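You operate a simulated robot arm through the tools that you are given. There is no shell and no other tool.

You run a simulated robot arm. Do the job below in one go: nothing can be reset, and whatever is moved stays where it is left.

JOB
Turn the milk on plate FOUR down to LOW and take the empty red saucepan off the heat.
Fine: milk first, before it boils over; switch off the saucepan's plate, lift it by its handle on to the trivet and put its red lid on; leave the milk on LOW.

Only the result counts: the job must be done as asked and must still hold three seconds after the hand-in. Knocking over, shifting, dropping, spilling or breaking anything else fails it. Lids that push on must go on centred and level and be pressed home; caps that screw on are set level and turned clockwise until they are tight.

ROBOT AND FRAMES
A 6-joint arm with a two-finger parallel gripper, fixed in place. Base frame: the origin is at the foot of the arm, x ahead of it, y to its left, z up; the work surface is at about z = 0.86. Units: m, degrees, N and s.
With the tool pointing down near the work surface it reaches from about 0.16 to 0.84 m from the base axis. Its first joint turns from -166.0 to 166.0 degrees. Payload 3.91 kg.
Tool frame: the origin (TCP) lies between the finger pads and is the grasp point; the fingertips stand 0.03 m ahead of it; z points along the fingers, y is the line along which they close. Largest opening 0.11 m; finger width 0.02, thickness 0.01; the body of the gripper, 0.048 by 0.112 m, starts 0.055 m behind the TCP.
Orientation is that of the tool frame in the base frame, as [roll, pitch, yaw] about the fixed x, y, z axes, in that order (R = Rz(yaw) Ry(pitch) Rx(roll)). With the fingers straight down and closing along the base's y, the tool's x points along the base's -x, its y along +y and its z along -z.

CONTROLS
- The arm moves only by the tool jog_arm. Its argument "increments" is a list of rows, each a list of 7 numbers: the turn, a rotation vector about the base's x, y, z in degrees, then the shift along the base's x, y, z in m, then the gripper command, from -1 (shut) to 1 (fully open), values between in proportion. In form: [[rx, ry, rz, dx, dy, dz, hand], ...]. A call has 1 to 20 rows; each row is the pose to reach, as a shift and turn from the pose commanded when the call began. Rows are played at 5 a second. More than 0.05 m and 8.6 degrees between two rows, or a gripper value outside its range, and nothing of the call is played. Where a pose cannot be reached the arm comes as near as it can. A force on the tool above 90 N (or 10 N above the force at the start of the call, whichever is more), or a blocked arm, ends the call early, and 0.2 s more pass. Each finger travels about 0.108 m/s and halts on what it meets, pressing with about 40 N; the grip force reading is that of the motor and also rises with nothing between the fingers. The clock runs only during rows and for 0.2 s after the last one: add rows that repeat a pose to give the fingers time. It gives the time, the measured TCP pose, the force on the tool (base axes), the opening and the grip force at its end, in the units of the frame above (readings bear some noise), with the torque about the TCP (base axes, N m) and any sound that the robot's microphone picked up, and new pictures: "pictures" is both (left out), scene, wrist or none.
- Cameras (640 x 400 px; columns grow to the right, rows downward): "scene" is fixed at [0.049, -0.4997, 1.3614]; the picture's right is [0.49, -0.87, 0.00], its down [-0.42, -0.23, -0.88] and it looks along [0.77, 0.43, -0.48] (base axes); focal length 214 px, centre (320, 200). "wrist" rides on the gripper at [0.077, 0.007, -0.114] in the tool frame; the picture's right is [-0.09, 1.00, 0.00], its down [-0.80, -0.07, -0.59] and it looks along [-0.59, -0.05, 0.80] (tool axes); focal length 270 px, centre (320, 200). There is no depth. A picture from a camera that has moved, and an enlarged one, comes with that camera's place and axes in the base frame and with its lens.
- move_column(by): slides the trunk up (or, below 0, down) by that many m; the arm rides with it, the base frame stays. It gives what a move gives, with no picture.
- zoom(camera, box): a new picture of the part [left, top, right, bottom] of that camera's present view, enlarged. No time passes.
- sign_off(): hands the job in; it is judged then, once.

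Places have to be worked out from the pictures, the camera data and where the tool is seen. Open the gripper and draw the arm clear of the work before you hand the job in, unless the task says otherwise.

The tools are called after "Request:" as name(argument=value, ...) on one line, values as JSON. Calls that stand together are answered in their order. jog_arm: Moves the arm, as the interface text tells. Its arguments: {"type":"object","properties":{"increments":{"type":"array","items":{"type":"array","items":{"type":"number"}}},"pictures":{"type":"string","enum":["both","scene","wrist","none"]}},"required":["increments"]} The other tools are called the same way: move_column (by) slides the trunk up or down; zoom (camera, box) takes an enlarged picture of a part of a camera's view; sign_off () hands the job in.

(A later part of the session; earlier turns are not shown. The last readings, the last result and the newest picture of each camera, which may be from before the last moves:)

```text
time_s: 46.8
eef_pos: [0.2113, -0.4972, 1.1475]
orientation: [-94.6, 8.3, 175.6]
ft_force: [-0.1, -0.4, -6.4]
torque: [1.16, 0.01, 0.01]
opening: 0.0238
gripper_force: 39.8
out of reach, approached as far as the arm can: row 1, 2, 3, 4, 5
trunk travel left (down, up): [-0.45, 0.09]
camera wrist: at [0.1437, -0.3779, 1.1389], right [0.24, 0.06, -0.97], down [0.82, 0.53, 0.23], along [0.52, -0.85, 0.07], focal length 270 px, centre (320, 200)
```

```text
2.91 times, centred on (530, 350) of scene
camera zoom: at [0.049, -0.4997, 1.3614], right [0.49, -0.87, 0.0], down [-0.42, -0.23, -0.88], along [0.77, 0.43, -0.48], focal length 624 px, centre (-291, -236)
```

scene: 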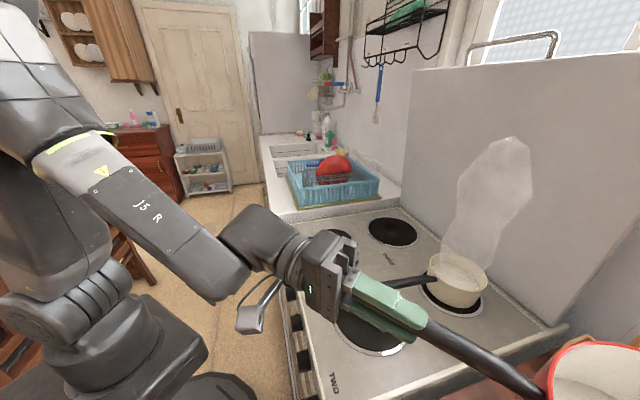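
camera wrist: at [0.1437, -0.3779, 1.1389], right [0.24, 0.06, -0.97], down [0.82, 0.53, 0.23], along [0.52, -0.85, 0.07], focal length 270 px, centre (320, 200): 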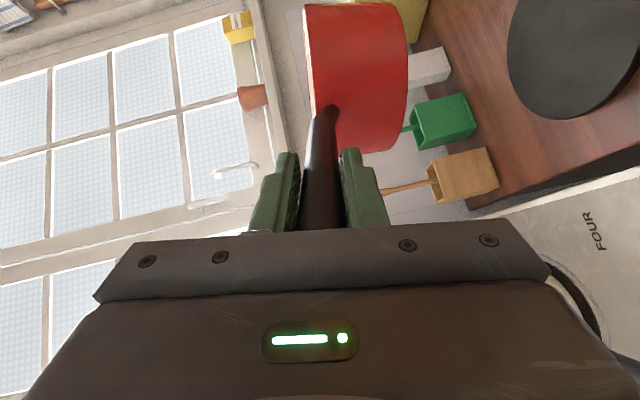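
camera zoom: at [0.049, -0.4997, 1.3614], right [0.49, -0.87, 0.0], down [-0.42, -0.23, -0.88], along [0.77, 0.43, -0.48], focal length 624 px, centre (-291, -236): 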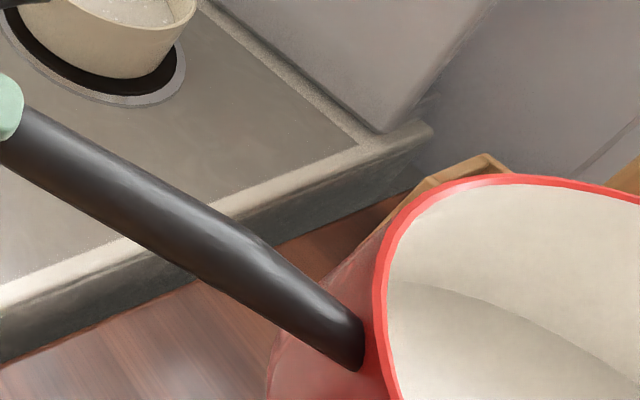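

Both wrist views agree on the trivet centre at about (0.218,-0.704), radius about 0.085. I take out the roll, trim the pitch, and centre the pan over it.

Request:
jog_arm(increments=[[0.53, 2.73, 0.22, 0.0064, -0.0037, 0, -1], [1.06, 5.46, 0.44, 0.0129, -0.0075, 0, -1], [1.59, 8.19, 0.66, 0.0193, -0.0112, 0, -1], [1.59, 8.19, 0.66, 0.0193, -0.0112, 0, -1]], pictures="both")

```text
time_s: 47.8
eef_pos: [0.233, -0.5088, 1.148]
orientation: [-95.8, 0.1, 176.3]
ft_force: [-0.6, -0.4, -6.4]
torque: [1.13, -0.06, 0.01]
opening: 0.0238
gripper_force: 39.8
trunk travel left (down, up): [-0.45, 0.09]
camera wrist: at [0.1628, -0.3899, 1.1535], right [0.09, 0.09, -0.99], down [0.84, 0.53, 0.13], along [0.54, -0.84, -0.03], focal length 270 px, centre (320, 200)
```

scene: 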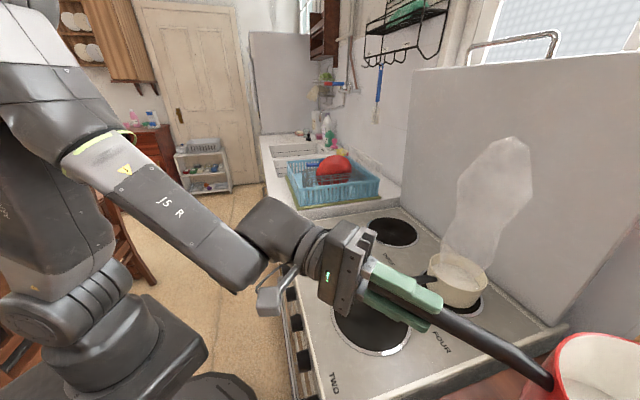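
wrist: 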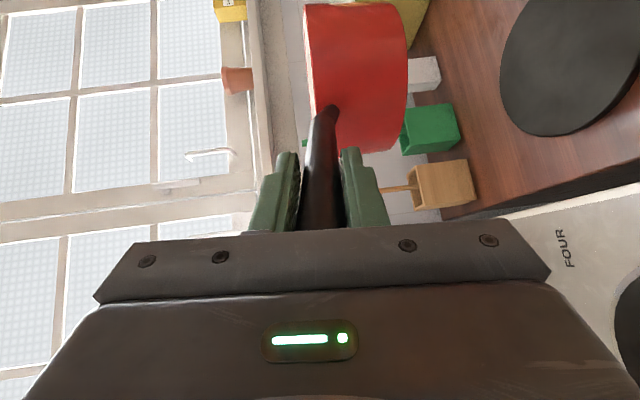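

The pan is level over the trivet at TCP (0.233,-0.509,1.148). I lower the trunk by 10 cm, keeping the arm's posture, and then look.

Request:
move_column(by=-0.1)

Request:
jog_arm(increments=[[0, 0, 0, 0, 0, 0, -1]], pictures="both")

```text
time_s: 49.1
eef_pos: [0.2321, -0.5082, 1.0496]
orientation: [-95.7, 0.1, 176.2]
ft_force: [-0.3, 0.0, -5.9]
torque: [1.1, 0.01, -0.02]
opening: 0.0237
gripper_force: 40.0
trunk travel left (down, up): [-0.35, 0.19]
```

```text
time_s: 49.5
eef_pos: [0.233, -0.5089, 1.0484]
orientation: [-95.8, 0.0, 176.2]
ft_force: [-0.2, -0.4, -6.3]
torque: [1.1, -0.05, -0.02]
opening: 0.024
gripper_force: 40.0
trunk travel left (down, up): [-0.35, 0.19]
camera wrist: at [0.1627, -0.3897, 1.0535], right [0.1, 0.09, -0.99], down [0.84, 0.53, 0.13], along [0.54, -0.84, -0.03], focal length 270 px, centre (320, 200)
```

scene: 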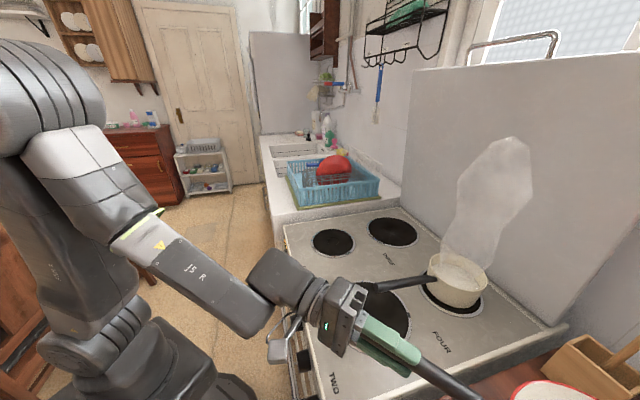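
wrist: 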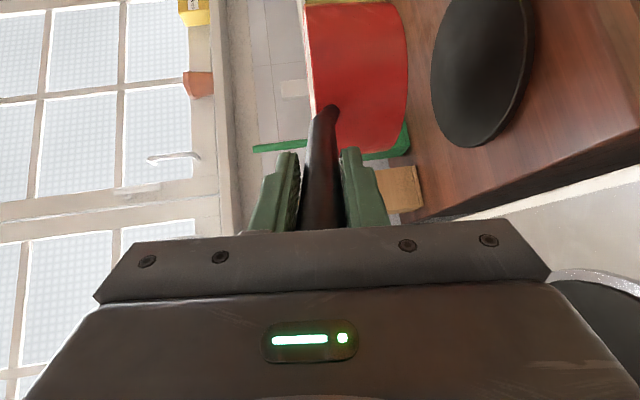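

I zoom to compare the pan's base with the trivet directly.

Request:
zoom(camera="wrist", box=[290, 0, 560, 180])

```text
2.22 times, centred on (425, 90) of wrist
camera zoom: at [0.1627, -0.3897, 1.0535], right [0.1, 0.09, -0.99], down [0.84, 0.53, 0.13], along [0.54, -0.84, -0.03], focal length 601 px, centre (87, 444)
```

zoom: 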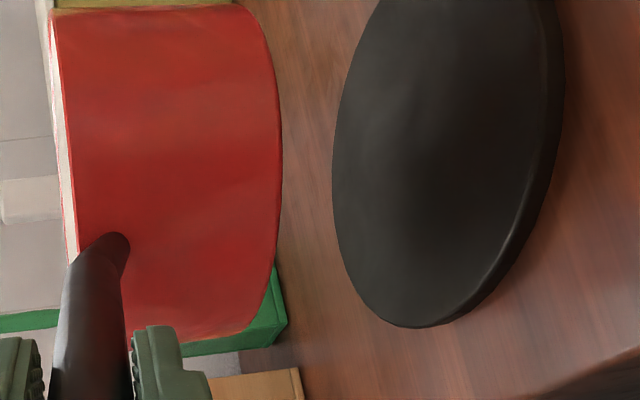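

Heights are still a little uncertain, so I lower another 6 cm for a better side-by-side comparison.

Request:
move_column(by=-0.06)

Request:
jog_arm(increments=[[0, 0, 0, 0, 0, 0, -1]], pictures="wrist")

Request:
zoom(camera="wrist", box=[290, 0, 560, 180])

```text
time_s: 50.5
eef_pos: [0.2326, -0.5093, 0.9895]
orientation: [-95.7, 0.0, 176.2]
ft_force: [0.1, -0.1, -6.0]
torque: [1.12, -0.06, -0.03]
opening: 0.0239
gripper_force: 39.6
trunk travel left (down, up): [-0.29, 0.25]
```

```text
time_s: 50.9
eef_pos: [0.2332, -0.5083, 0.9886]
orientation: [-95.8, 0.0, 176.2]
ft_force: [0.2, -0.4, -6.5]
torque: [1.11, -0.04, 0.03]
opening: 0.0237
gripper_force: 40.1
trunk travel left (down, up): [-0.29, 0.25]
camera wrist: at [0.1627, -0.3897, 0.9935], right [0.1, 0.09, -0.99], down [0.84, 0.53, 0.13], along [0.54, -0.84, -0.03], focal length 270 px, centre (320, 200)
```

wrist: 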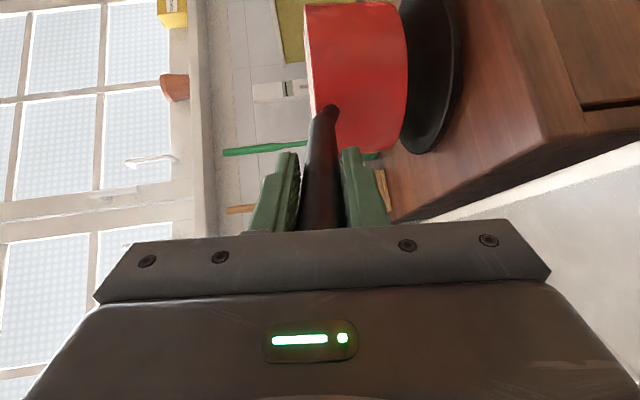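

```text
2.22 times, centred on (425, 90) of wrist
camera zoom: at [0.1627, -0.3897, 0.9935], right [0.1, 0.09, -0.99], down [0.84, 0.53, 0.13], along [0.54, -0.84, -0.03], focal length 601 px, centre (87, 444)
```

zoom: 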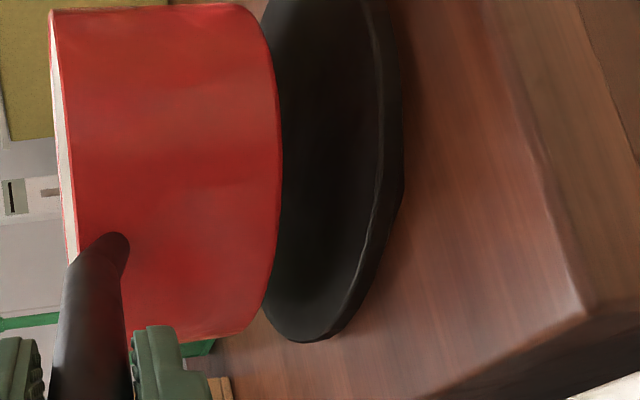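

Pan and trivet line up within a few millimetres (trivet top about 0.866). I nudge 3 mm and lower the trunk in steps, watching the force.

Request:
jog_arm(increments=[[0, 0, 0, -0.001, 0.002, 0, -1], [0, 0, 0, -0.002, 0.003, 0, -1]], pictures="none")

Request:
move_column(by=-0.02)

Request:
zoom(camera="wrist", box=[290, 0, 560, 180])

```text
time_s: 51.5
eef_pos: [0.2315, -0.506, 0.988]
orientation: [-95.8, 0.0, 176.2]
ft_force: [1.1, 0.1, -6.1]
torque: [1.09, -0.05, 0.01]
opening: 0.0236
gripper_force: 39.9
trunk travel left (down, up): [-0.29, 0.25]
```

```text
time_s: 52.2
eef_pos: [0.2311, -0.5047, 0.9679]
orientation: [-95.6, 0.0, 176.2]
ft_force: [0.4, 0.7, -6.0]
torque: [1.12, -0.03, 0.0]
opening: 0.0239
gripper_force: 40.3
trunk travel left (down, up): [-0.27, 0.27]
```

```text
2.22 times, centred on (425, 90) of wrist
camera zoom: at [0.1605, -0.3866, 0.9731], right [0.1, 0.09, -0.99], down [0.84, 0.53, 0.13], along [0.54, -0.84, -0.03], focal length 601 px, centre (87, 444)
```

zoom: 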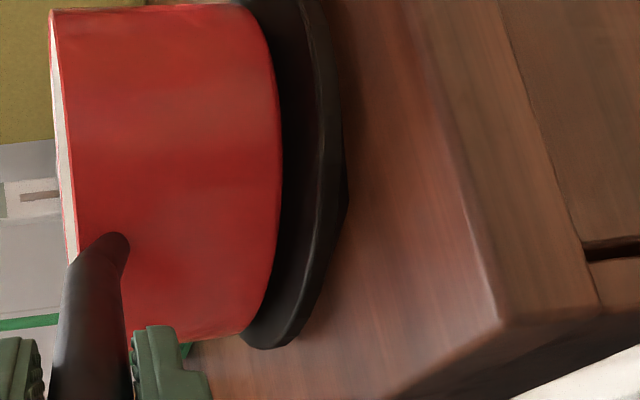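

Still about 1.4 cm of gap by my estimate. I lower in small steps and watch the force.

Request:
move_column(by=-0.008)

Request:
move_column(by=-0.004)

Request:
zoom(camera="wrist", box=[290, 0, 560, 180])

```text
time_s: 52.8
eef_pos: [0.2308, -0.507, 0.9617]
orientation: [-95.4, 0.1, 176.3]
ft_force: [1.9, -0.2, 1.3]
torque: [-0.79, 0.3, 0.49]
opening: 0.0241
gripper_force: 40.1
trunk travel left (down, up): [-0.262, 0.278]
```

```text
time_s: 53.3
eef_pos: [0.2309, -0.5039, 0.9603]
orientation: [-95.3, 0.0, 176.3]
ft_force: [5.3, 1.8, 17.3]
torque: [-2.13, 0.01, 0.7]
opening: 0.0237
gripper_force: 39.5
trunk travel left (down, up): [-0.258, 0.282]
```

```text
2.22 times, centred on (425, 90) of wrist
camera zoom: at [0.1611, -0.3853, 0.9638], right [0.1, 0.09, -0.99], down [0.84, 0.53, 0.13], along [0.54, -0.84, -0.02], focal length 601 px, centre (87, 444)
```

zoom: 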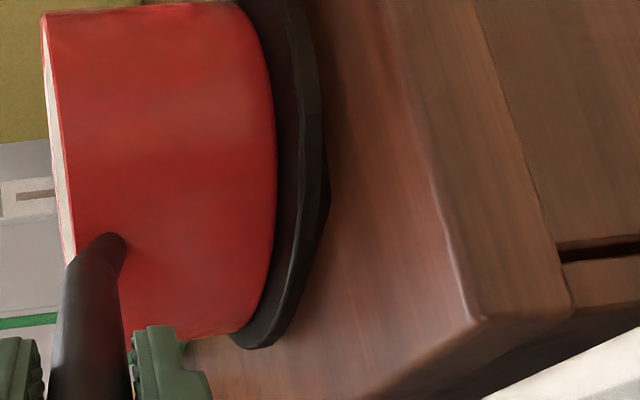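

Contact came at TCP z≈0.962. The view shows the pan sitting about 18 mm too far from me relative to the trivet centre. I lift it clear by about 6 mm, draw it back 18 mm, and look again.

Request:
jog_arm(increments=[[0, 0, 0, 0, 0, 0.008, -1], [0, 0, 0, 0, 0, 0.014, -1], [0, 0, 0, 0.001, 0.009, 0.014, -1], [0, 0, 0, 0.002, 0.018, 0.014, -1], [0, 0, 0, 0.002, 0.018, 0.014, -1]], pictures="wrist")

Request:
zoom(camera="wrist", box=[290, 0, 560, 180])

```text
time_s: 54.5
eef_pos: [0.2337, -0.4865, 0.969]
orientation: [-95.7, -0.1, 176.1]
ft_force: [-0.3, -0.2, -6.3]
torque: [1.09, -0.03, 0.02]
opening: 0.0238
gripper_force: 40.3
trunk travel left (down, up): [-0.258, 0.282]
camera wrist: at [0.1629, -0.368, 0.9755], right [0.09, 0.09, -0.99], down [0.84, 0.53, 0.13], along [0.54, -0.84, -0.03], focal length 270 px, centre (320, 200)
```

wrist: 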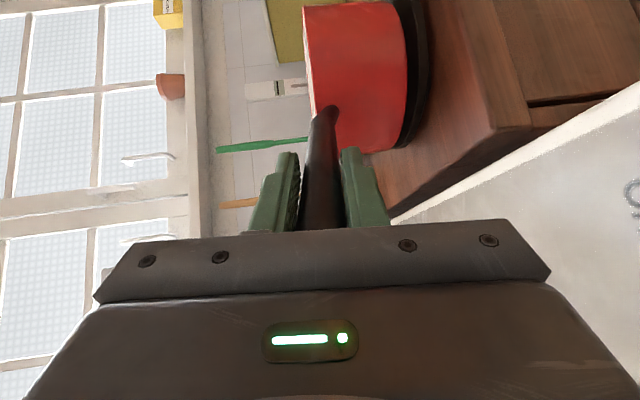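

```text
2.22 times, centred on (425, 90) of wrist
camera zoom: at [0.1629, -0.368, 0.9755], right [0.09, 0.09, -0.99], down [0.84, 0.53, 0.13], along [0.54, -0.84, -0.03], focal length 601 px, centre (87, 444)
```

zoom: 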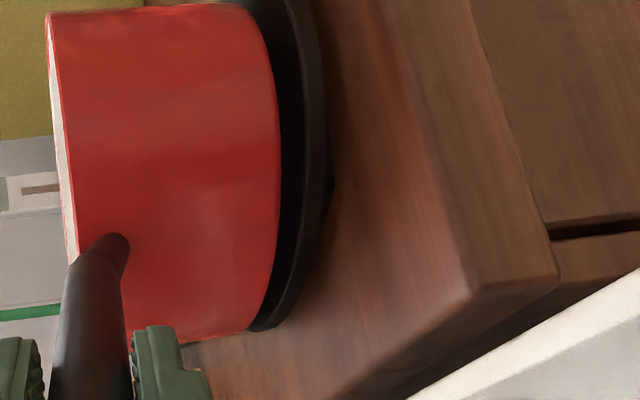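

Nearly concentric now. I trim 5 mm and lower gently until the trivet takes the weight.

Request:
jog_arm(increments=[[0, 0, 0, -0.003, 0.001, 0, -1], [0, 0, 0, -0.005, 0.002, 0, -1], [0, 0, 0, -0.005, 0.002, -0.003, -1], [0, 0, 0, -0.005, 0.002, -0.006, -1]], pictures="none")

Request:
jog_arm(increments=[[0, 0, 0, 0, 0, -0.002, -1]], pictures="wrist")

Request:
zoom(camera="wrist", box=[290, 0, 560, 180])

```text
time_s: 55.5
eef_pos: [0.2272, -0.4851, 0.9652]
orientation: [-95.7, 0.0, 176.2]
ft_force: [-0.2, 0.7, -5.6]
torque: [1.09, -0.01, -0.03]
opening: 0.0238
gripper_force: 40.1
trunk travel left (down, up): [-0.258, 0.282]
```

```text
time_s: 55.9
eef_pos: [0.2278, -0.4862, 0.9634]
orientation: [-95.6, 0.1, 176.3]
ft_force: [-0.5, 0.2, -4.5]
torque: [0.6, 0.14, -0.17]
opening: 0.0238
gripper_force: 40.3
trunk travel left (down, up): [-0.258, 0.282]
camera wrist: at [0.1579, -0.3668, 0.9685], right [0.1, 0.09, -0.99], down [0.84, 0.53, 0.13], along [0.54, -0.84, -0.03], focal length 270 px, centre (320, 200)
```

wrist: 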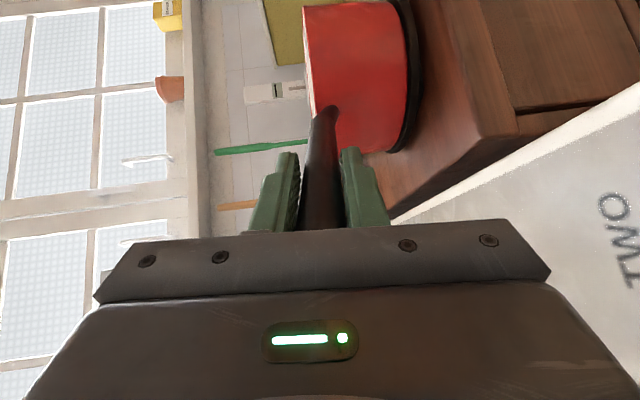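

```text
2.22 times, centred on (425, 90) of wrist
camera zoom: at [0.1579, -0.3668, 0.9685], right [0.1, 0.09, -0.99], down [0.84, 0.53, 0.13], along [0.54, -0.84, -0.03], focal length 601 px, centre (87, 444)
```

zoom: 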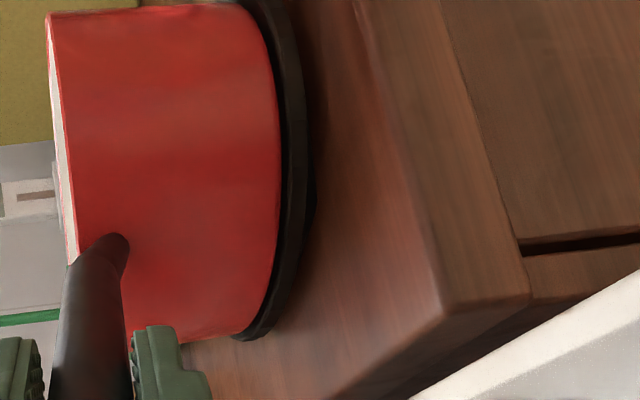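

The pan is touching and looks concentric with the trivet. I lower 2 mm more to transfer the weight.

Request:
jog_arm(increments=[[0, 0, 0, 0, 0, -0.001, -1], [0, 0, 0, 0, 0, -0.002, -1]], pictures="none")

```text
time_s: 56.5
eef_pos: [0.2283, -0.4843, 0.9631]
orientation: [-95.4, 0.1, 176.2]
ft_force: [1.2, 0.1, 1.5]
torque: [-1.05, 0.21, 0.31]
opening: 0.0237
gripper_force: 39.9
trunk travel left (down, up): [-0.258, 0.282]
```

The trivet now carries the pan. I open the fingers gradually, check that it sits still, and then slide sideways off the handle.

Request:
jog_arm(increments=[[0, 0, 0, 0, 0, 0, -0.4], [0, 0, 0, 0, 0, 0, 0.1], [0, 0, 0, 0, 0, 0, 0.7], [0, 0, 0, 0, 0, 0, 1], [0, 0, 0, 0, 0, 0, 1]], pictures="wrist")

Request:
zoom(camera="wrist", box=[220, 0, 490, 240])

```text
time_s: 57.7
eef_pos: [0.227, -0.4843, 0.9606]
orientation: [-95.7, 0.1, 176.2]
ft_force: [0.0, -0.4, 0.3]
torque: [0.03, 0.01, -0.01]
opening: 0.1101
gripper_force: 0.0
trunk travel left (down, up): [-0.258, 0.282]
camera wrist: at [0.1575, -0.3661, 0.9658], right [0.1, 0.09, -0.99], down [0.84, 0.53, 0.13], along [0.54, -0.84, -0.03], focal length 270 px, centre (320, 200)
```

wrist: 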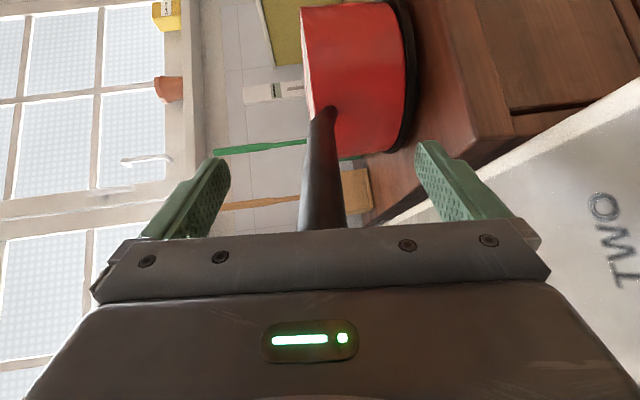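

```text
1.67 times, centred on (355, 120) of wrist
camera zoom: at [0.1575, -0.3661, 0.9658], right [0.1, 0.09, -0.99], down [0.84, 0.53, 0.13], along [0.54, -0.84, -0.03], focal length 450 px, centre (262, 333)
```

zoom: 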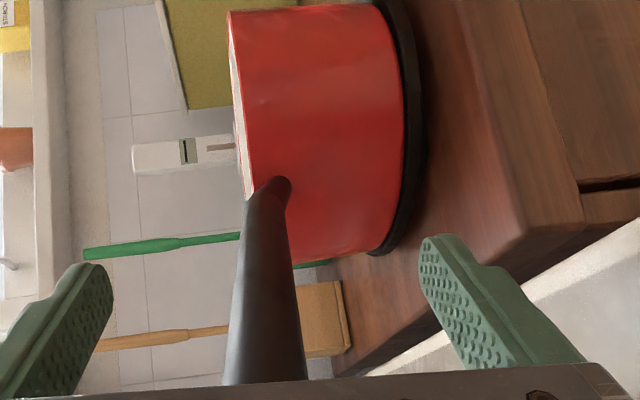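

The saucepan sits flat on the trivet and stayed put on release. I slide the fingers sideways off the handle, then raise the trunk to clear everything.

Request:
jog_arm(increments=[[0, 0, 0, 0.015, 0.001, 0, 1], [0, 0, 0, 0.033, 0.003, 0, 1], [0, 0, 0, 0.05, 0.005, 0, 1], [0, 0, 0, 0.05, 0.005, 0, 1]], pictures="wrist")

Request:
move_column(by=0.2)

Request:
zoom(camera="scene", box=[400, 200, 640, 400])

```text
time_s: 58.7
eef_pos: [0.2789, -0.4793, 0.9585]
orientation: [-95.7, 0.1, 176.1]
ft_force: [0.1, -1.4, 0.1]
torque: [0.0, 0.02, 0.03]
opening: 0.1098
gripper_force: 0.1
trunk travel left (down, up): [-0.258, 0.282]
camera wrist: at [0.2088, -0.3613, 0.9639], right [0.1, 0.09, -0.99], down [0.84, 0.53, 0.13], along [0.54, -0.84, -0.03], focal length 270 px, centre (320, 200)
```

wrist: 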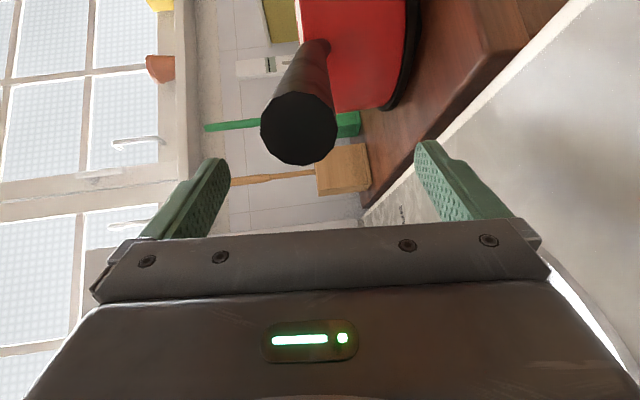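

```text
time_s: 60.9
eef_pos: [0.2783, -0.4795, 1.1586]
orientation: [-95.7, 0.0, 176.2]
ft_force: [0.6, -0.9, 0.5]
torque: [-0.01, 0.0, 0.02]
opening: 0.1101
gripper_force: 0.2
trunk travel left (down, up): [-0.458, 0.082]
```

```text
2.00 times, centred on (520, 300) of scene
camera zoom: at [0.049, -0.4997, 1.3614], right [0.49, -0.87, 0.0], down [-0.42, -0.23, -0.88], along [0.77, 0.43, -0.48], focal length 429 px, centre (-80, 0)
```

zoom: 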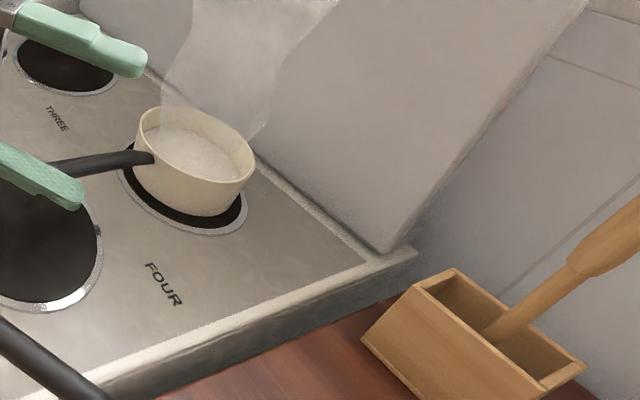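

The milk still simmers quietly. I now turn the gripper to point down (15° outward) with the camera on the far side, and move over the counter to view the pan and the red lid from above.

Request:
jog_arm(increments=[[4.18, 4.89, 4.38, -0.0113, -0.02, -0.0028, 1], [8.35, 9.77, 8.76, -0.0226, -0.04, -0.0055, 1], [12.53, 14.66, 13.14, -0.0339, -0.06, -0.0083, 1], [16.71, 19.54, 17.52, -0.0451, -0.08, -0.011, 1], [20.88, 24.43, 21.9, -0.0564, -0.1, -0.0138, 1], [25.06, 29.31, 26.28, -0.0677, -0.12, -0.0165, 1], [29.24, 34.2, 30.67, -0.079, -0.14, -0.0193, 1], [33.41, 39.08, 35.05, -0.0903, -0.16, -0.0221, 1], [37.59, 43.97, 39.43, -0.1016, -0.18, -0.0248, 1], [41.76, 48.85, 43.81, -0.1129, -0.2, -0.0276, 1], [45.94, 53.74, 48.19, -0.1241, -0.22, -0.0303, 1], [50.12, 58.62, 52.57, -0.1354, -0.24, -0.0331, 1], [54.29, 63.51, 56.95, -0.1467, -0.26, -0.0358, 1], [58.47, 68.39, 61.33, -0.158, -0.28, -0.0386, 1], [58.47, 68.39, 61.33, -0.158, -0.28, -0.0386, 1]], pictures="both")

```text
time_s: 64.1
eef_pos: [0.0791, -0.7314, 1.1014]
orientation: [-166.0, -17.8, -94.1]
ft_force: [-0.6, -0.1, 0.4]
torque: [-0.02, 0.02, -0.01]
opening: 0.11
gripper_force: 0.2
out of reach, approached as far as the arm can: row 5, 6, 10, 11, 12, 13, 14, 15
trunk travel left (down, up): [-0.458, 0.082]
camera wrist: at [0.0404, -0.7697, 1.2297], right [-0.96, 0.08, -0.26], down [-0.01, 0.95, 0.32], along [0.27, 0.31, -0.91], focal length 270 px, centre (320, 200)
```

scene: 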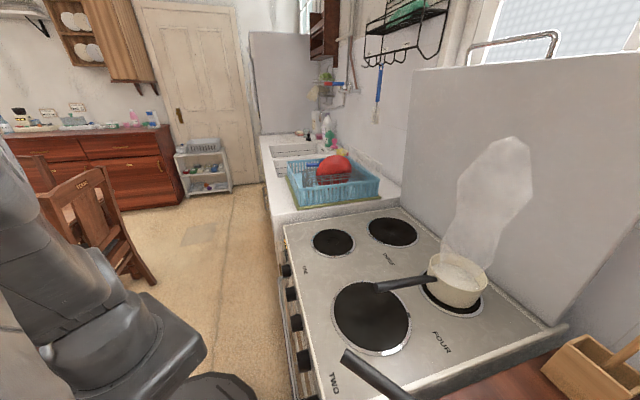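
wrist: 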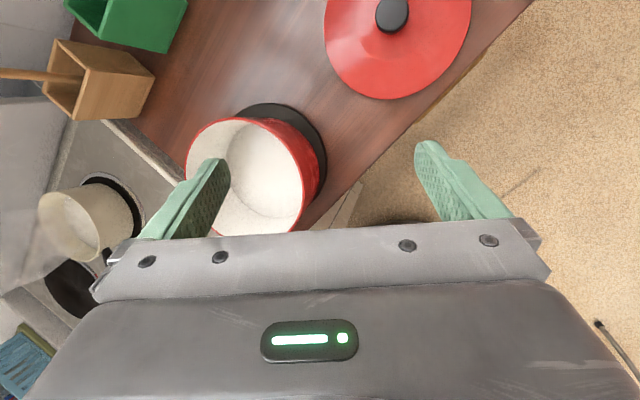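

I can see the pan on its trivet and the red lid (centre about (0.045,-0.861)). The leftover 14° twist suggests a forearm joint at its limit, so I use a wrist posture away from it: tool tilted 25° from vertical, heading -33°, closing axis horizontal. I turn into that posture in free space above the lid.

Request:
jog_arm(increments=[[2.36, -2.36, -6.93, -0.0031, -0.0031, -0.0025, 1], [4.73, -4.73, -13.86, -0.0061, -0.0061, -0.005, 1], [7.09, -7.09, -20.79, -0.0092, -0.0092, -0.0075, 1], [9.46, -9.46, -27.72, -0.0123, -0.0123, -0.01, 1], [11.82, -11.82, -34.64, -0.0153, -0.0153, -0.0125, 1], [14.18, -14.18, -41.57, -0.0184, -0.0184, -0.015, 1], [16.55, -16.55, -48.5, -0.0214, -0.0214, -0.0175, 1], [18.91, -18.91, -55.43, -0.0245, -0.0245, -0.02, 1], [21.27, -21.27, -62.36, -0.0276, -0.0276, -0.0225, 1], [23.64, -23.64, -69.29, -0.0306, -0.0306, -0.025, 1], [26.0, -26.0, -76.22, -0.0337, -0.0337, -0.0275, 1], [28.37, -28.37, -83.15, -0.0368, -0.0368, -0.03, 1], [30.73, -30.73, -90.07, -0.0398, -0.0398, -0.0325, 1], [33.09, -33.09, -97.0, -0.0429, -0.0429, -0.035, 1], [35.46, -35.46, -103.93, -0.0459, -0.0459, -0.0375, 1], [37.82, -37.82, -110.86, -0.049, -0.049, -0.04, 1], [37.82, -37.82, -110.86, -0.049, -0.049, -0.04, 1]], pictures="both")

```text
time_s: 67.7
eef_pos: [0.0305, -0.7827, 1.0584]
orientation: [-180.0, 25.0, 146.8]
ft_force: [0.6, -0.4, 0.0]
torque: [0.0, 0.03, 0.01]
opening: 0.1101
gripper_force: 0.1
trunk travel left (down, up): [-0.458, 0.082]
camera wrist: at [-0.0654, -0.7129, 1.1307], right [0.61, 0.79, 0.04], down [0.36, -0.32, 0.88], along [0.7, -0.52, -0.48], focal length 270 px, centre (320, 200)
```

scene: 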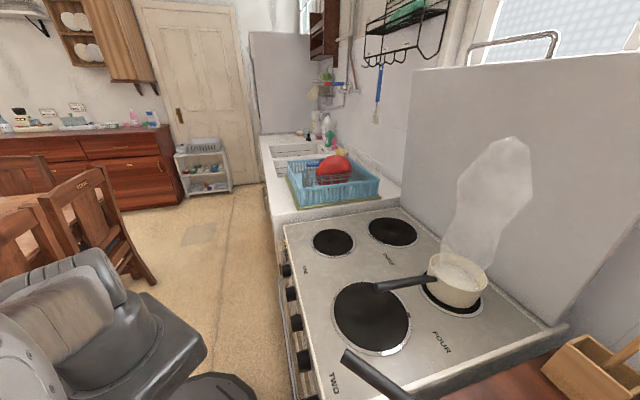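
wrist: 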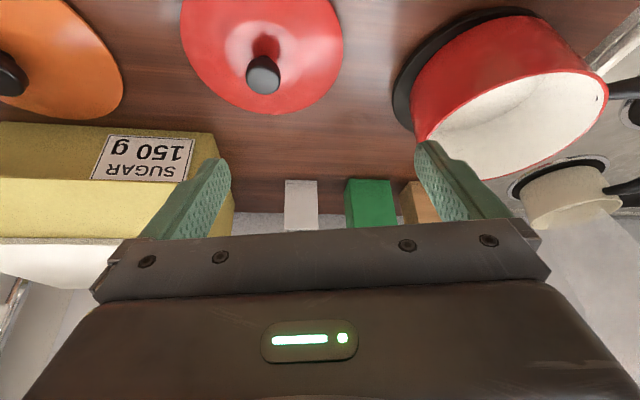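

This posture is reached exactly, with no twist. I zoom in on the lid, its knob and the pan.

Request:
zoom(camera="wrist", box=[170, 0, 350, 130])

Request:
zoom(camera="wrist", box=[380, 0, 640, 190])

Request:
zoom(camera="wrist", box=[0, 100, 240, 240])

```text
3.08 times, centred on (260, 65) of wrist
camera zoom: at [-0.0654, -0.7129, 1.1307], right [0.61, 0.79, 0.04], down [0.36, -0.32, 0.88], along [0.7, -0.52, -0.48], focal length 832 px, centre (505, 615)
```

zoom: 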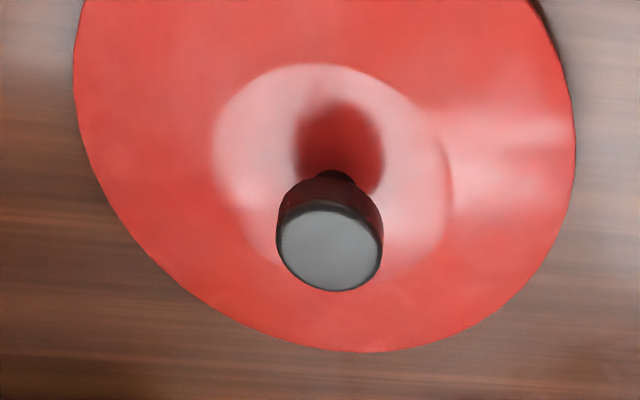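

```text
2.11 times, centred on (510, 95) of wrist
camera zoom: at [-0.0654, -0.7129, 1.1307], right [0.61, 0.79, 0.04], down [0.36, -0.32, 0.88], along [0.7, -0.52, -0.48], focal length 569 px, centre (-80, 421)
```

zoom: 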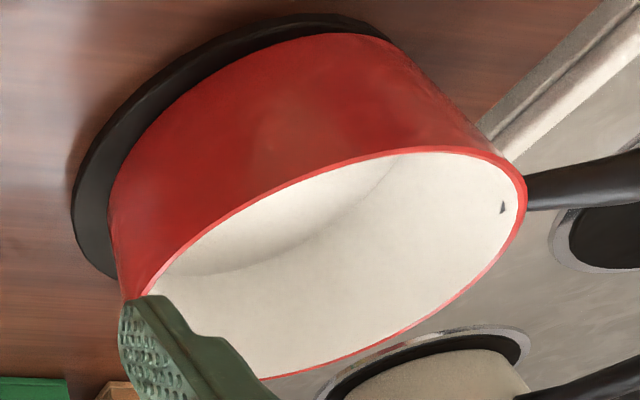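

```text
2.67 times, centred on (120, 170) of wrist
camera zoom: at [-0.0654, -0.7129, 1.1307], right [0.61, 0.79, 0.04], down [0.36, -0.32, 0.88], along [0.7, -0.52, -0.48], focal length 721 px, centre (853, 280)
```

zoom: 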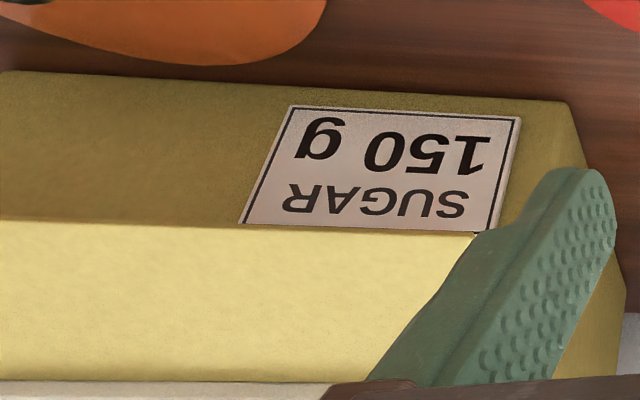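

Triangulation puts the lid's knob top at (0.046,-0.860,0.898), with a cap about 34 mm wide. The sugar box and the orange lid are clear of my approach. I go to a pre-grasp 8 cm back along the tool axis, narrowing the fingers to 7 cm.

Request:
jog_arm(increments=[[0, 0, 0, -0.0063, -0.0181, -0.0263, 0.3], [0, 0, 0, -0.0127, -0.0362, -0.0526, 0.3], [0, 0, 0, -0.019, -0.0543, -0.0789, 0.3], [0, 0, 0, -0.019, -0.0543, -0.0789, 0.3]], pictures="wrist")

Request:
zoom(camera="wrist", box=[220, 60, 420, 240])

```text
time_s: 68.7
eef_pos: [0.0163, -0.8218, 0.9764]
orientation: [-179.9, 24.9, 147.0]
ft_force: [-0.5, -0.4, 0.0]
torque: [-0.01, -0.02, 0.02]
opening: 0.0714
gripper_force: 0.0
out of reach, approached as far as the arm can: row 3, 4
trunk travel left (down, up): [-0.458, 0.082]
camera wrist: at [-0.0795, -0.7516, 1.0484], right [0.61, 0.79, 0.04], down [0.36, -0.32, 0.88], along [0.71, -0.52, -0.48], focal length 270 px, centre (320, 200)
```

wrist: 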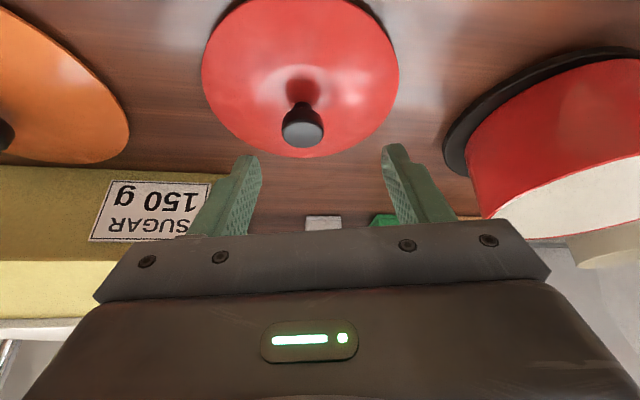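

```text
2.22 times, centred on (320, 150) of wrist
camera zoom: at [-0.0795, -0.7516, 1.0484], right [0.61, 0.79, 0.04], down [0.36, -0.32, 0.88], along [0.71, -0.52, -0.48], focal length 601 px, centre (320, 311)
```

zoom: 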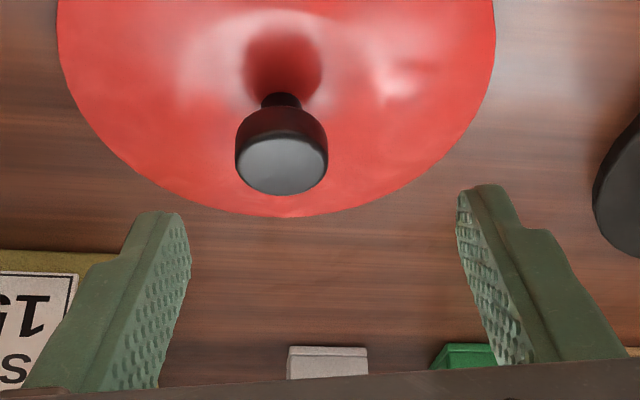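

The reach falls just short in this direction, so I lean the tool more radially outward (tilt 35°, heading -60°), still with a horizontal closing axis. The knob is confirmed at (0.0466,-0.8593, top 0.898). I turn to that posture at a pre-grasp point.

Request:
jog_arm(increments=[[-1.83, -1.74, -6.73, 0.001, 0.002, -0.0029, 0.3], [-3.66, -3.48, -13.46, 0.002, 0.004, -0.0058, 0.3], [-5.49, -5.21, -20.19, 0.003, 0.006, -0.0086, 0.3], [-7.32, -6.95, -26.92, 0.004, 0.008, -0.0115, 0.3], [-7.32, -6.95, -26.92, 0.004, 0.008, -0.0115, 0.3]], pictures="wrist")

Request:
zoom(camera="wrist", box=[220, 60, 420, 240])

```text
time_s: 69.9
eef_pos: [0.019, -0.8114, 0.9653]
orientation: [179.9, 35.1, 119.9]
ft_force: [-1.0, -0.1, 0.0]
torque: [0.0, 0.01, 0.0]
opening: 0.0716
gripper_force: 0.1
trunk travel left (down, up): [-0.458, 0.082]
camera wrist: at [-0.0396, -0.6974, 1.0156], right [0.9, 0.43, 0.05], down [0.1, -0.31, 0.95], along [0.43, -0.85, -0.32], focal length 270 px, centre (320, 200)
```

wrist: 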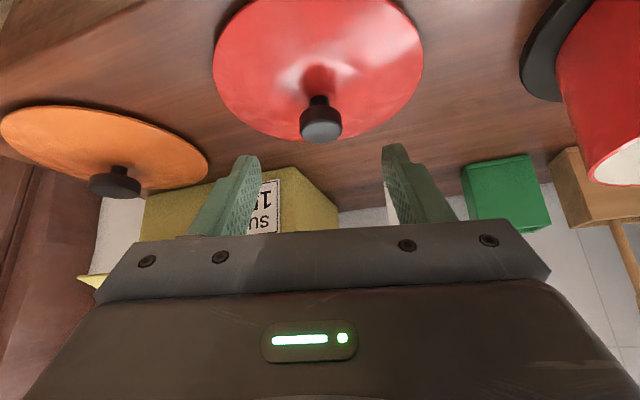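

```text
2.22 times, centred on (320, 150) of wrist
camera zoom: at [-0.0396, -0.6974, 1.0156], right [0.9, 0.43, 0.05], down [0.1, -0.31, 0.95], along [0.43, -0.85, -0.32], focal length 601 px, centre (320, 311)
```

zoom: 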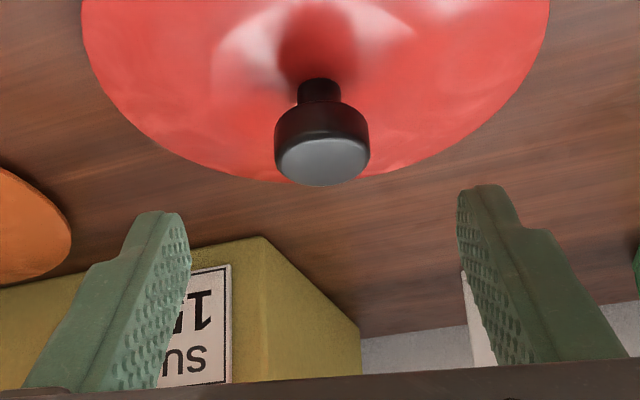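

The knob is centred between the fingers. I move in along the tool axis so that the pads cover the cap, with the tips just above the dome.

Request:
jog_arm(increments=[[0, 0, 0, 0.006, -0.0104, -0.0158, 0.3], [0, 0, 0, 0.012, -0.0208, -0.0317, 0.3], [0, 0, 0, 0.0175, -0.0304, -0.0463, 0.3], [0, 0, 0, 0.0218, -0.0379, -0.0577, 0.3], [0, 0, 0, 0.0218, -0.0379, -0.0577, 0.3]], pictures="wrist")

Request:
zoom(camera="wrist", box=[220, 80, 420, 240])

```text
time_s: 71.1
eef_pos: [0.0415, -0.8502, 0.9093]
orientation: [180.0, 35.1, 120.0]
ft_force: [1.0, 0.7, -0.3]
torque: [-0.02, 0.01, -0.01]
opening: 0.0714
gripper_force: 0.0
trunk travel left (down, up): [-0.458, 0.082]
camera wrist: at [-0.0177, -0.7355, 0.9595], right [0.9, 0.43, 0.05], down [0.1, -0.31, 0.95], along [0.43, -0.85, -0.32], focal length 270 px, centre (320, 200)
```

wrist: 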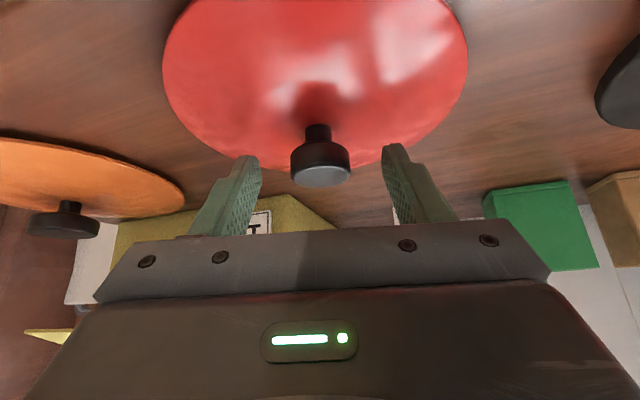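

```text
2.50 times, centred on (320, 160) of wrist
camera zoom: at [-0.0177, -0.7355, 0.9595], right [0.9, 0.43, 0.05], down [0.1, -0.31, 0.95], along [0.43, -0.85, -0.32], focal length 676 px, centre (320, 300)
```

zoom: 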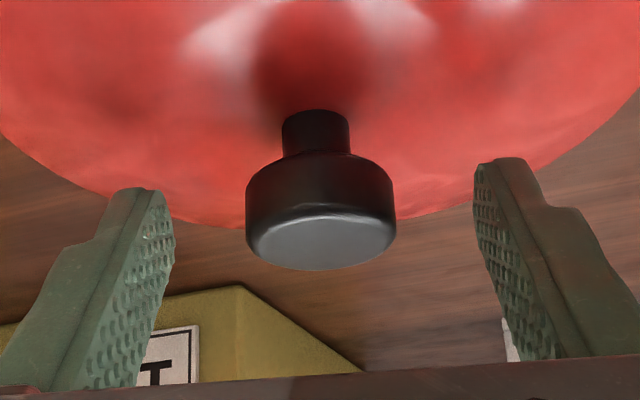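

The pads cover the cap fully and it is centred. I close on it.

Request:
jog_arm(increments=[[0, 0, 0, 0, 0, 0, -0.2], [0, 0, 0, 0, 0, 0, -0.6], [0, 0, 0, 0, 0, 0, -1], [0, 0, 0, 0, 0, 0, -1]], pictures="wrist")

Request:
zoom(camera="wrist", box=[220, 80, 420, 240])

```text
time_s: 72.1
eef_pos: [0.0409, -0.8503, 0.9081]
orientation: [-180.0, 35.1, 119.9]
ft_force: [0.8, 0.8, 0.0]
torque: [0.0, -0.06, -0.06]
opening: 0.0326
gripper_force: 40.3
trunk travel left (down, up): [-0.458, 0.082]
camera wrist: at [-0.0179, -0.7354, 0.9596], right [0.9, 0.43, 0.05], down [0.1, -0.31, 0.95], along [0.43, -0.85, -0.32], focal length 270 px, centre (320, 200)
```

wrist: 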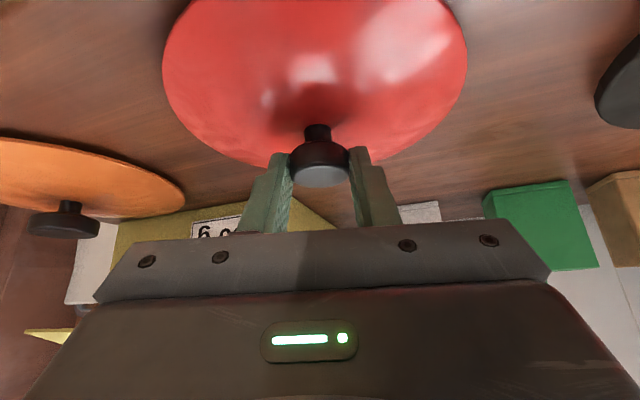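

```text
2.50 times, centred on (320, 160) of wrist
camera zoom: at [-0.0179, -0.7354, 0.9596], right [0.9, 0.43, 0.05], down [0.1, -0.31, 0.95], along [0.43, -0.85, -0.32], focal length 676 px, centre (320, 300)
```

zoom: 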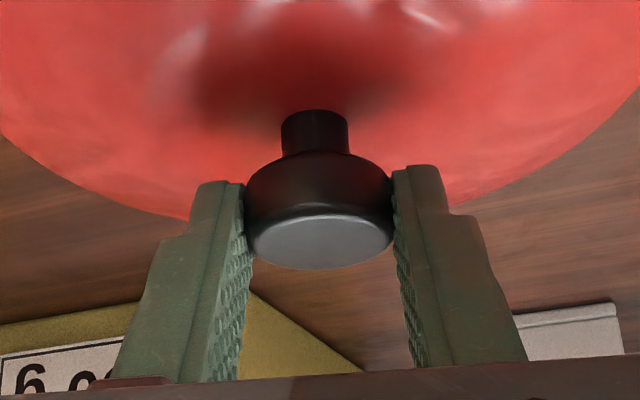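

Held firmly (opening 0.033). I lift straight up 5 cm and check that the lid hangs level.

Request:
jog_arm(increments=[[0, 0, 0, 0, 0, 0.006, -1], [0, 0, 0, 0, 0, 0.018, -1], [0, 0, 0, 0, 0, 0.034, -1], [0, 0, 0, 0, 0, 0.05, -1], [0, 0, 0, 0, 0, 0.05, -1]], pictures="wrist")

Request:
zoom(camera="wrist", box=[140, 0, 500, 240])

```text
time_s: 73.3
eef_pos: [0.0391, -0.8499, 0.958]
orientation: [180.0, 34.9, 119.9]
ft_force: [-0.8, 0.2, -0.9]
torque: [0.01, 0.03, 0.0]
opening: 0.0323
gripper_force: 40.1
trunk travel left (down, up): [-0.458, 0.082]
camera wrist: at [-0.0194, -0.7358, 1.0091], right [0.9, 0.43, 0.05], down [0.1, -0.31, 0.95], along [0.43, -0.85, -0.32], focal length 270 px, centre (320, 200)
```

wrist: 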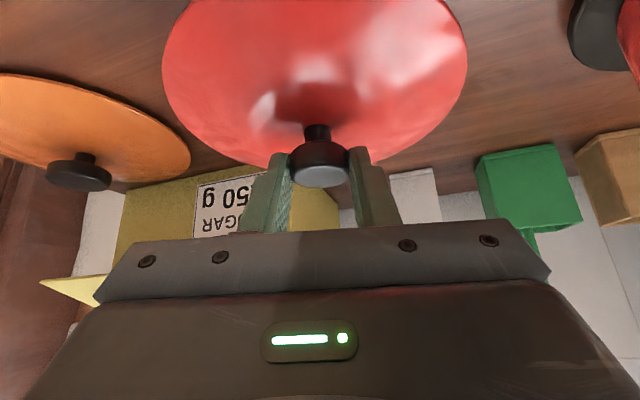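

```text
1.67 times, centred on (320, 120) of wrist
camera zoom: at [-0.0194, -0.7358, 1.0091], right [0.9, 0.43, 0.05], down [0.1, -0.31, 0.95], along [0.43, -0.85, -0.32], focal length 450 px, centre (320, 333)
```

zoom: 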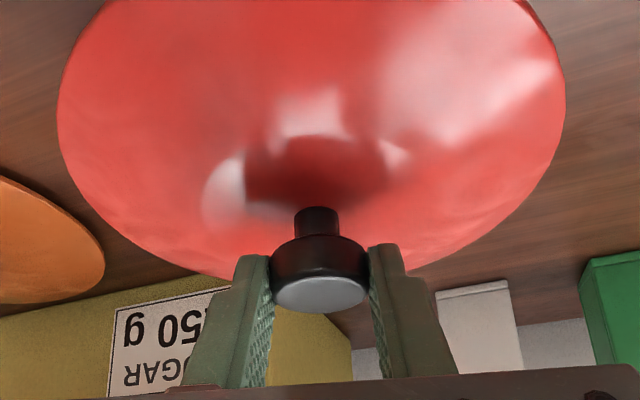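

The lid hangs level and weighs very little. Before placing it I want the pan's rim position more accurately, so I lift the lid aside to where the camera can see the pan at its right.

Request:
jog_arm(increments=[[0, 0, 0, -0.008, 0.015, 0.03, -1], [0, 0, 0, -0.02, 0.04, 0.055, -1], [0, 0, 0, -0.034, 0.066, 0.08, -1], [0, 0, 0, -0.048, 0.092, 0.1, -1], [0, 0, 0, -0.062, 0.118, 0.115, -1], [0, 0, 0, -0.075, 0.144, 0.122, -1], [0, 0, 0, -0.075, 0.144, 0.122, -1]], pictures="wrist")

Request:
zoom(camera="wrist", box=[420, 0, 640, 240])

```text
time_s: 74.9
eef_pos: [-0.0356, -0.7045, 1.0775]
orientation: [-180.0, 35.0, 119.9]
ft_force: [-0.3, -0.2, -1.0]
torque: [0.0, -0.04, 0.02]
opening: 0.0324
gripper_force: 39.9
trunk travel left (down, up): [-0.458, 0.082]
camera wrist: at [-0.0945, -0.5903, 1.1277], right [0.9, 0.43, 0.05], down [0.1, -0.31, 0.95], along [0.43, -0.85, -0.32], focal length 270 px, centre (320, 200)
```

wrist: 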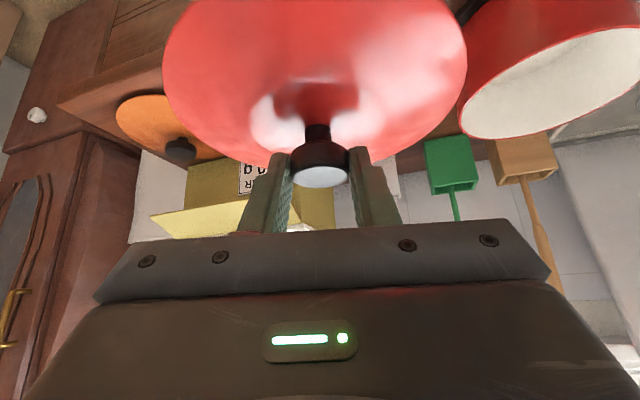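

```text
1.67 times, centred on (530, 120) of wrist
camera zoom: at [-0.0945, -0.5903, 1.1277], right [0.9, 0.43, 0.05], down [0.1, -0.31, 0.95], along [0.43, -0.85, -0.32], focal length 450 px, centre (-30, 333)
```

zoom: 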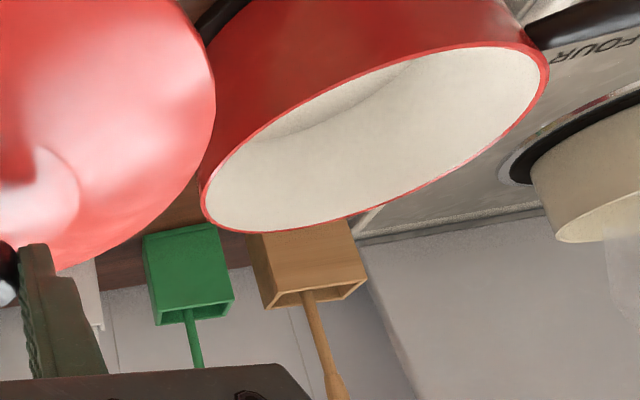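

The whole pan rim is visible. I zoom in further to measure it accurately.

Request:
zoom(camera="wrist", box=[450, 0, 640, 145])

Request:
zoom(camera="wrist", box=[150, 0, 480, 200])

```text
2.76 times, centred on (545, 72) of wrist
camera zoom: at [-0.0945, -0.5903, 1.1277], right [0.9, 0.43, 0.05], down [0.1, -0.31, 0.95], along [0.43, -0.85, -0.32], focal length 746 px, centre (-301, 552)
```

zoom: 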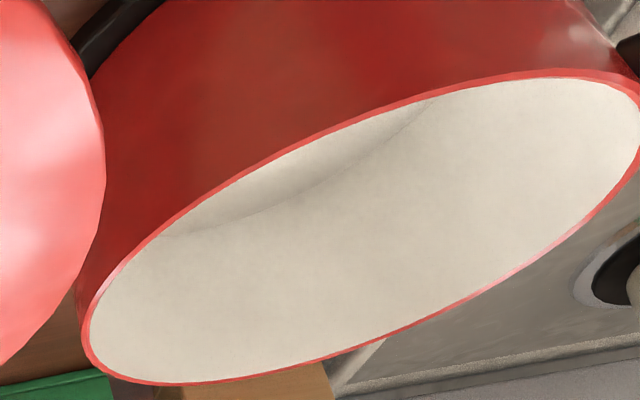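

```text
1.94 times, centred on (315, 100) of wrist
camera zoom: at [-0.0945, -0.5903, 1.1277], right [0.9, 0.43, 0.05], down [0.1, -0.31, 0.95], along [0.43, -0.85, -0.32], focal length 524 px, centre (330, 394)
```

zoom: 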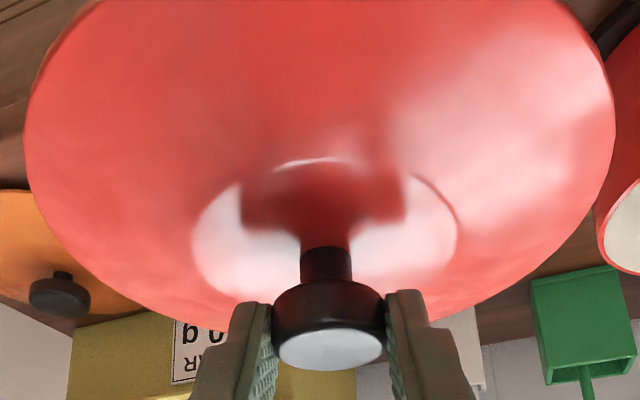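

I now estimate the pan rim centre at about (0.2155,-0.692), with the rim at z≈0.955. I carry the lid over it (clearance about 6 cm), turning 12° with the arm so that the wrist stays in its good range.

Request:
jog_arm(increments=[[0, 0, 1.2, 0.018, 0.0016, 0, -1], [0, 0, 2.4, 0.042, 0.0038, 0, -1], [0, 0, 3.6, 0.067, 0.006, 0, -1], [0, 0, 4.8, 0.092, 0.0082, 0, -1], [0, 0, 6.0, 0.117, 0.0105, 0, -1], [0, 0, 7.2, 0.142, 0.0127, 0, -1], [0, 0, 8.4, 0.167, 0.0149, 0, -1], [0, 0, 9.6, 0.192, 0.0172, 0, -1], [0, 0, 10.8, 0.217, 0.0194, 0, -1], [0, 0, 11.6, 0.234, 0.0209, 0, -1], [0, 0, 12.0, 0.2428, 0.0217, 0, -1], [0, 0, 12.0, 0.2428, 0.0217, 0, -1]], pictures="wrist")

```text
time_s: 77.5
eef_pos: [0.2071, -0.6839, 1.081]
orientation: [180.0, 35.0, 131.8]
ft_force: [-0.7, -0.5, -3.0]
torque: [0.0, 0.01, -0.01]
opening: 0.0323
gripper_force: 39.6
trunk travel left (down, up): [-0.458, 0.082]
camera wrist: at [0.126, -0.5847, 1.1309], right [0.79, 0.61, 0.05], down [0.16, -0.28, 0.95], along [0.59, -0.74, -0.32], focal length 270 px, centre (320, 200)
```

wrist: 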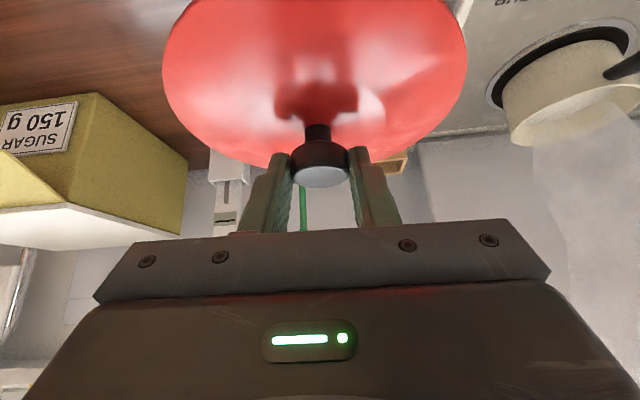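

The lid is over the pan. I lower to just above the rim, then go in small steps while watching the force.

Request:
jog_arm(increments=[[0, 0, 0, 0, 0, -0.02, -1], [0, 0, 0, 0, 0, -0.042, -1], [0, 0, 0, 0, 0, -0.055, -1], [0, 0, 0, 0, 0, -0.06, -1]], pictures="wrist")

Request:
jog_arm(increments=[[0, 0, 0, 0, 0, -0.003, -1], [0, 0, 0, 0, 0, -0.006, -1]], pictures="none")

```text
time_s: 78.5
eef_pos: [0.2083, -0.6839, 1.019]
orientation: [-180.0, 35.1, 132.0]
ft_force: [-1.2, -0.1, -1.9]
torque: [0.02, 0.01, 0.03]
opening: 0.0322
gripper_force: 39.8
trunk travel left (down, up): [-0.458, 0.082]
camera wrist: at [0.1262, -0.5843, 1.0702], right [0.79, 0.61, 0.05], down [0.16, -0.28, 0.95], along [0.59, -0.74, -0.32], focal length 270 px, centre (320, 200)
```

wrist: 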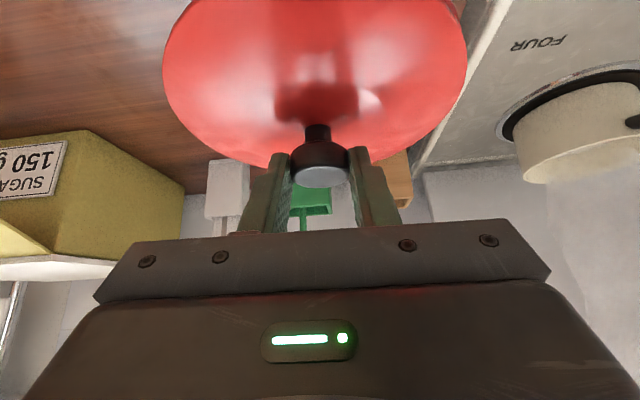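

```text
time_s: 79.1
eef_pos: [0.2073, -0.6842, 1.0137]
orientation: [179.9, 34.9, 131.9]
ft_force: [0.5, 0.6, -2.3]
torque: [0.0, 0.04, 0.02]
opening: 0.0321
gripper_force: 40.2
trunk travel left (down, up): [-0.458, 0.082]
```

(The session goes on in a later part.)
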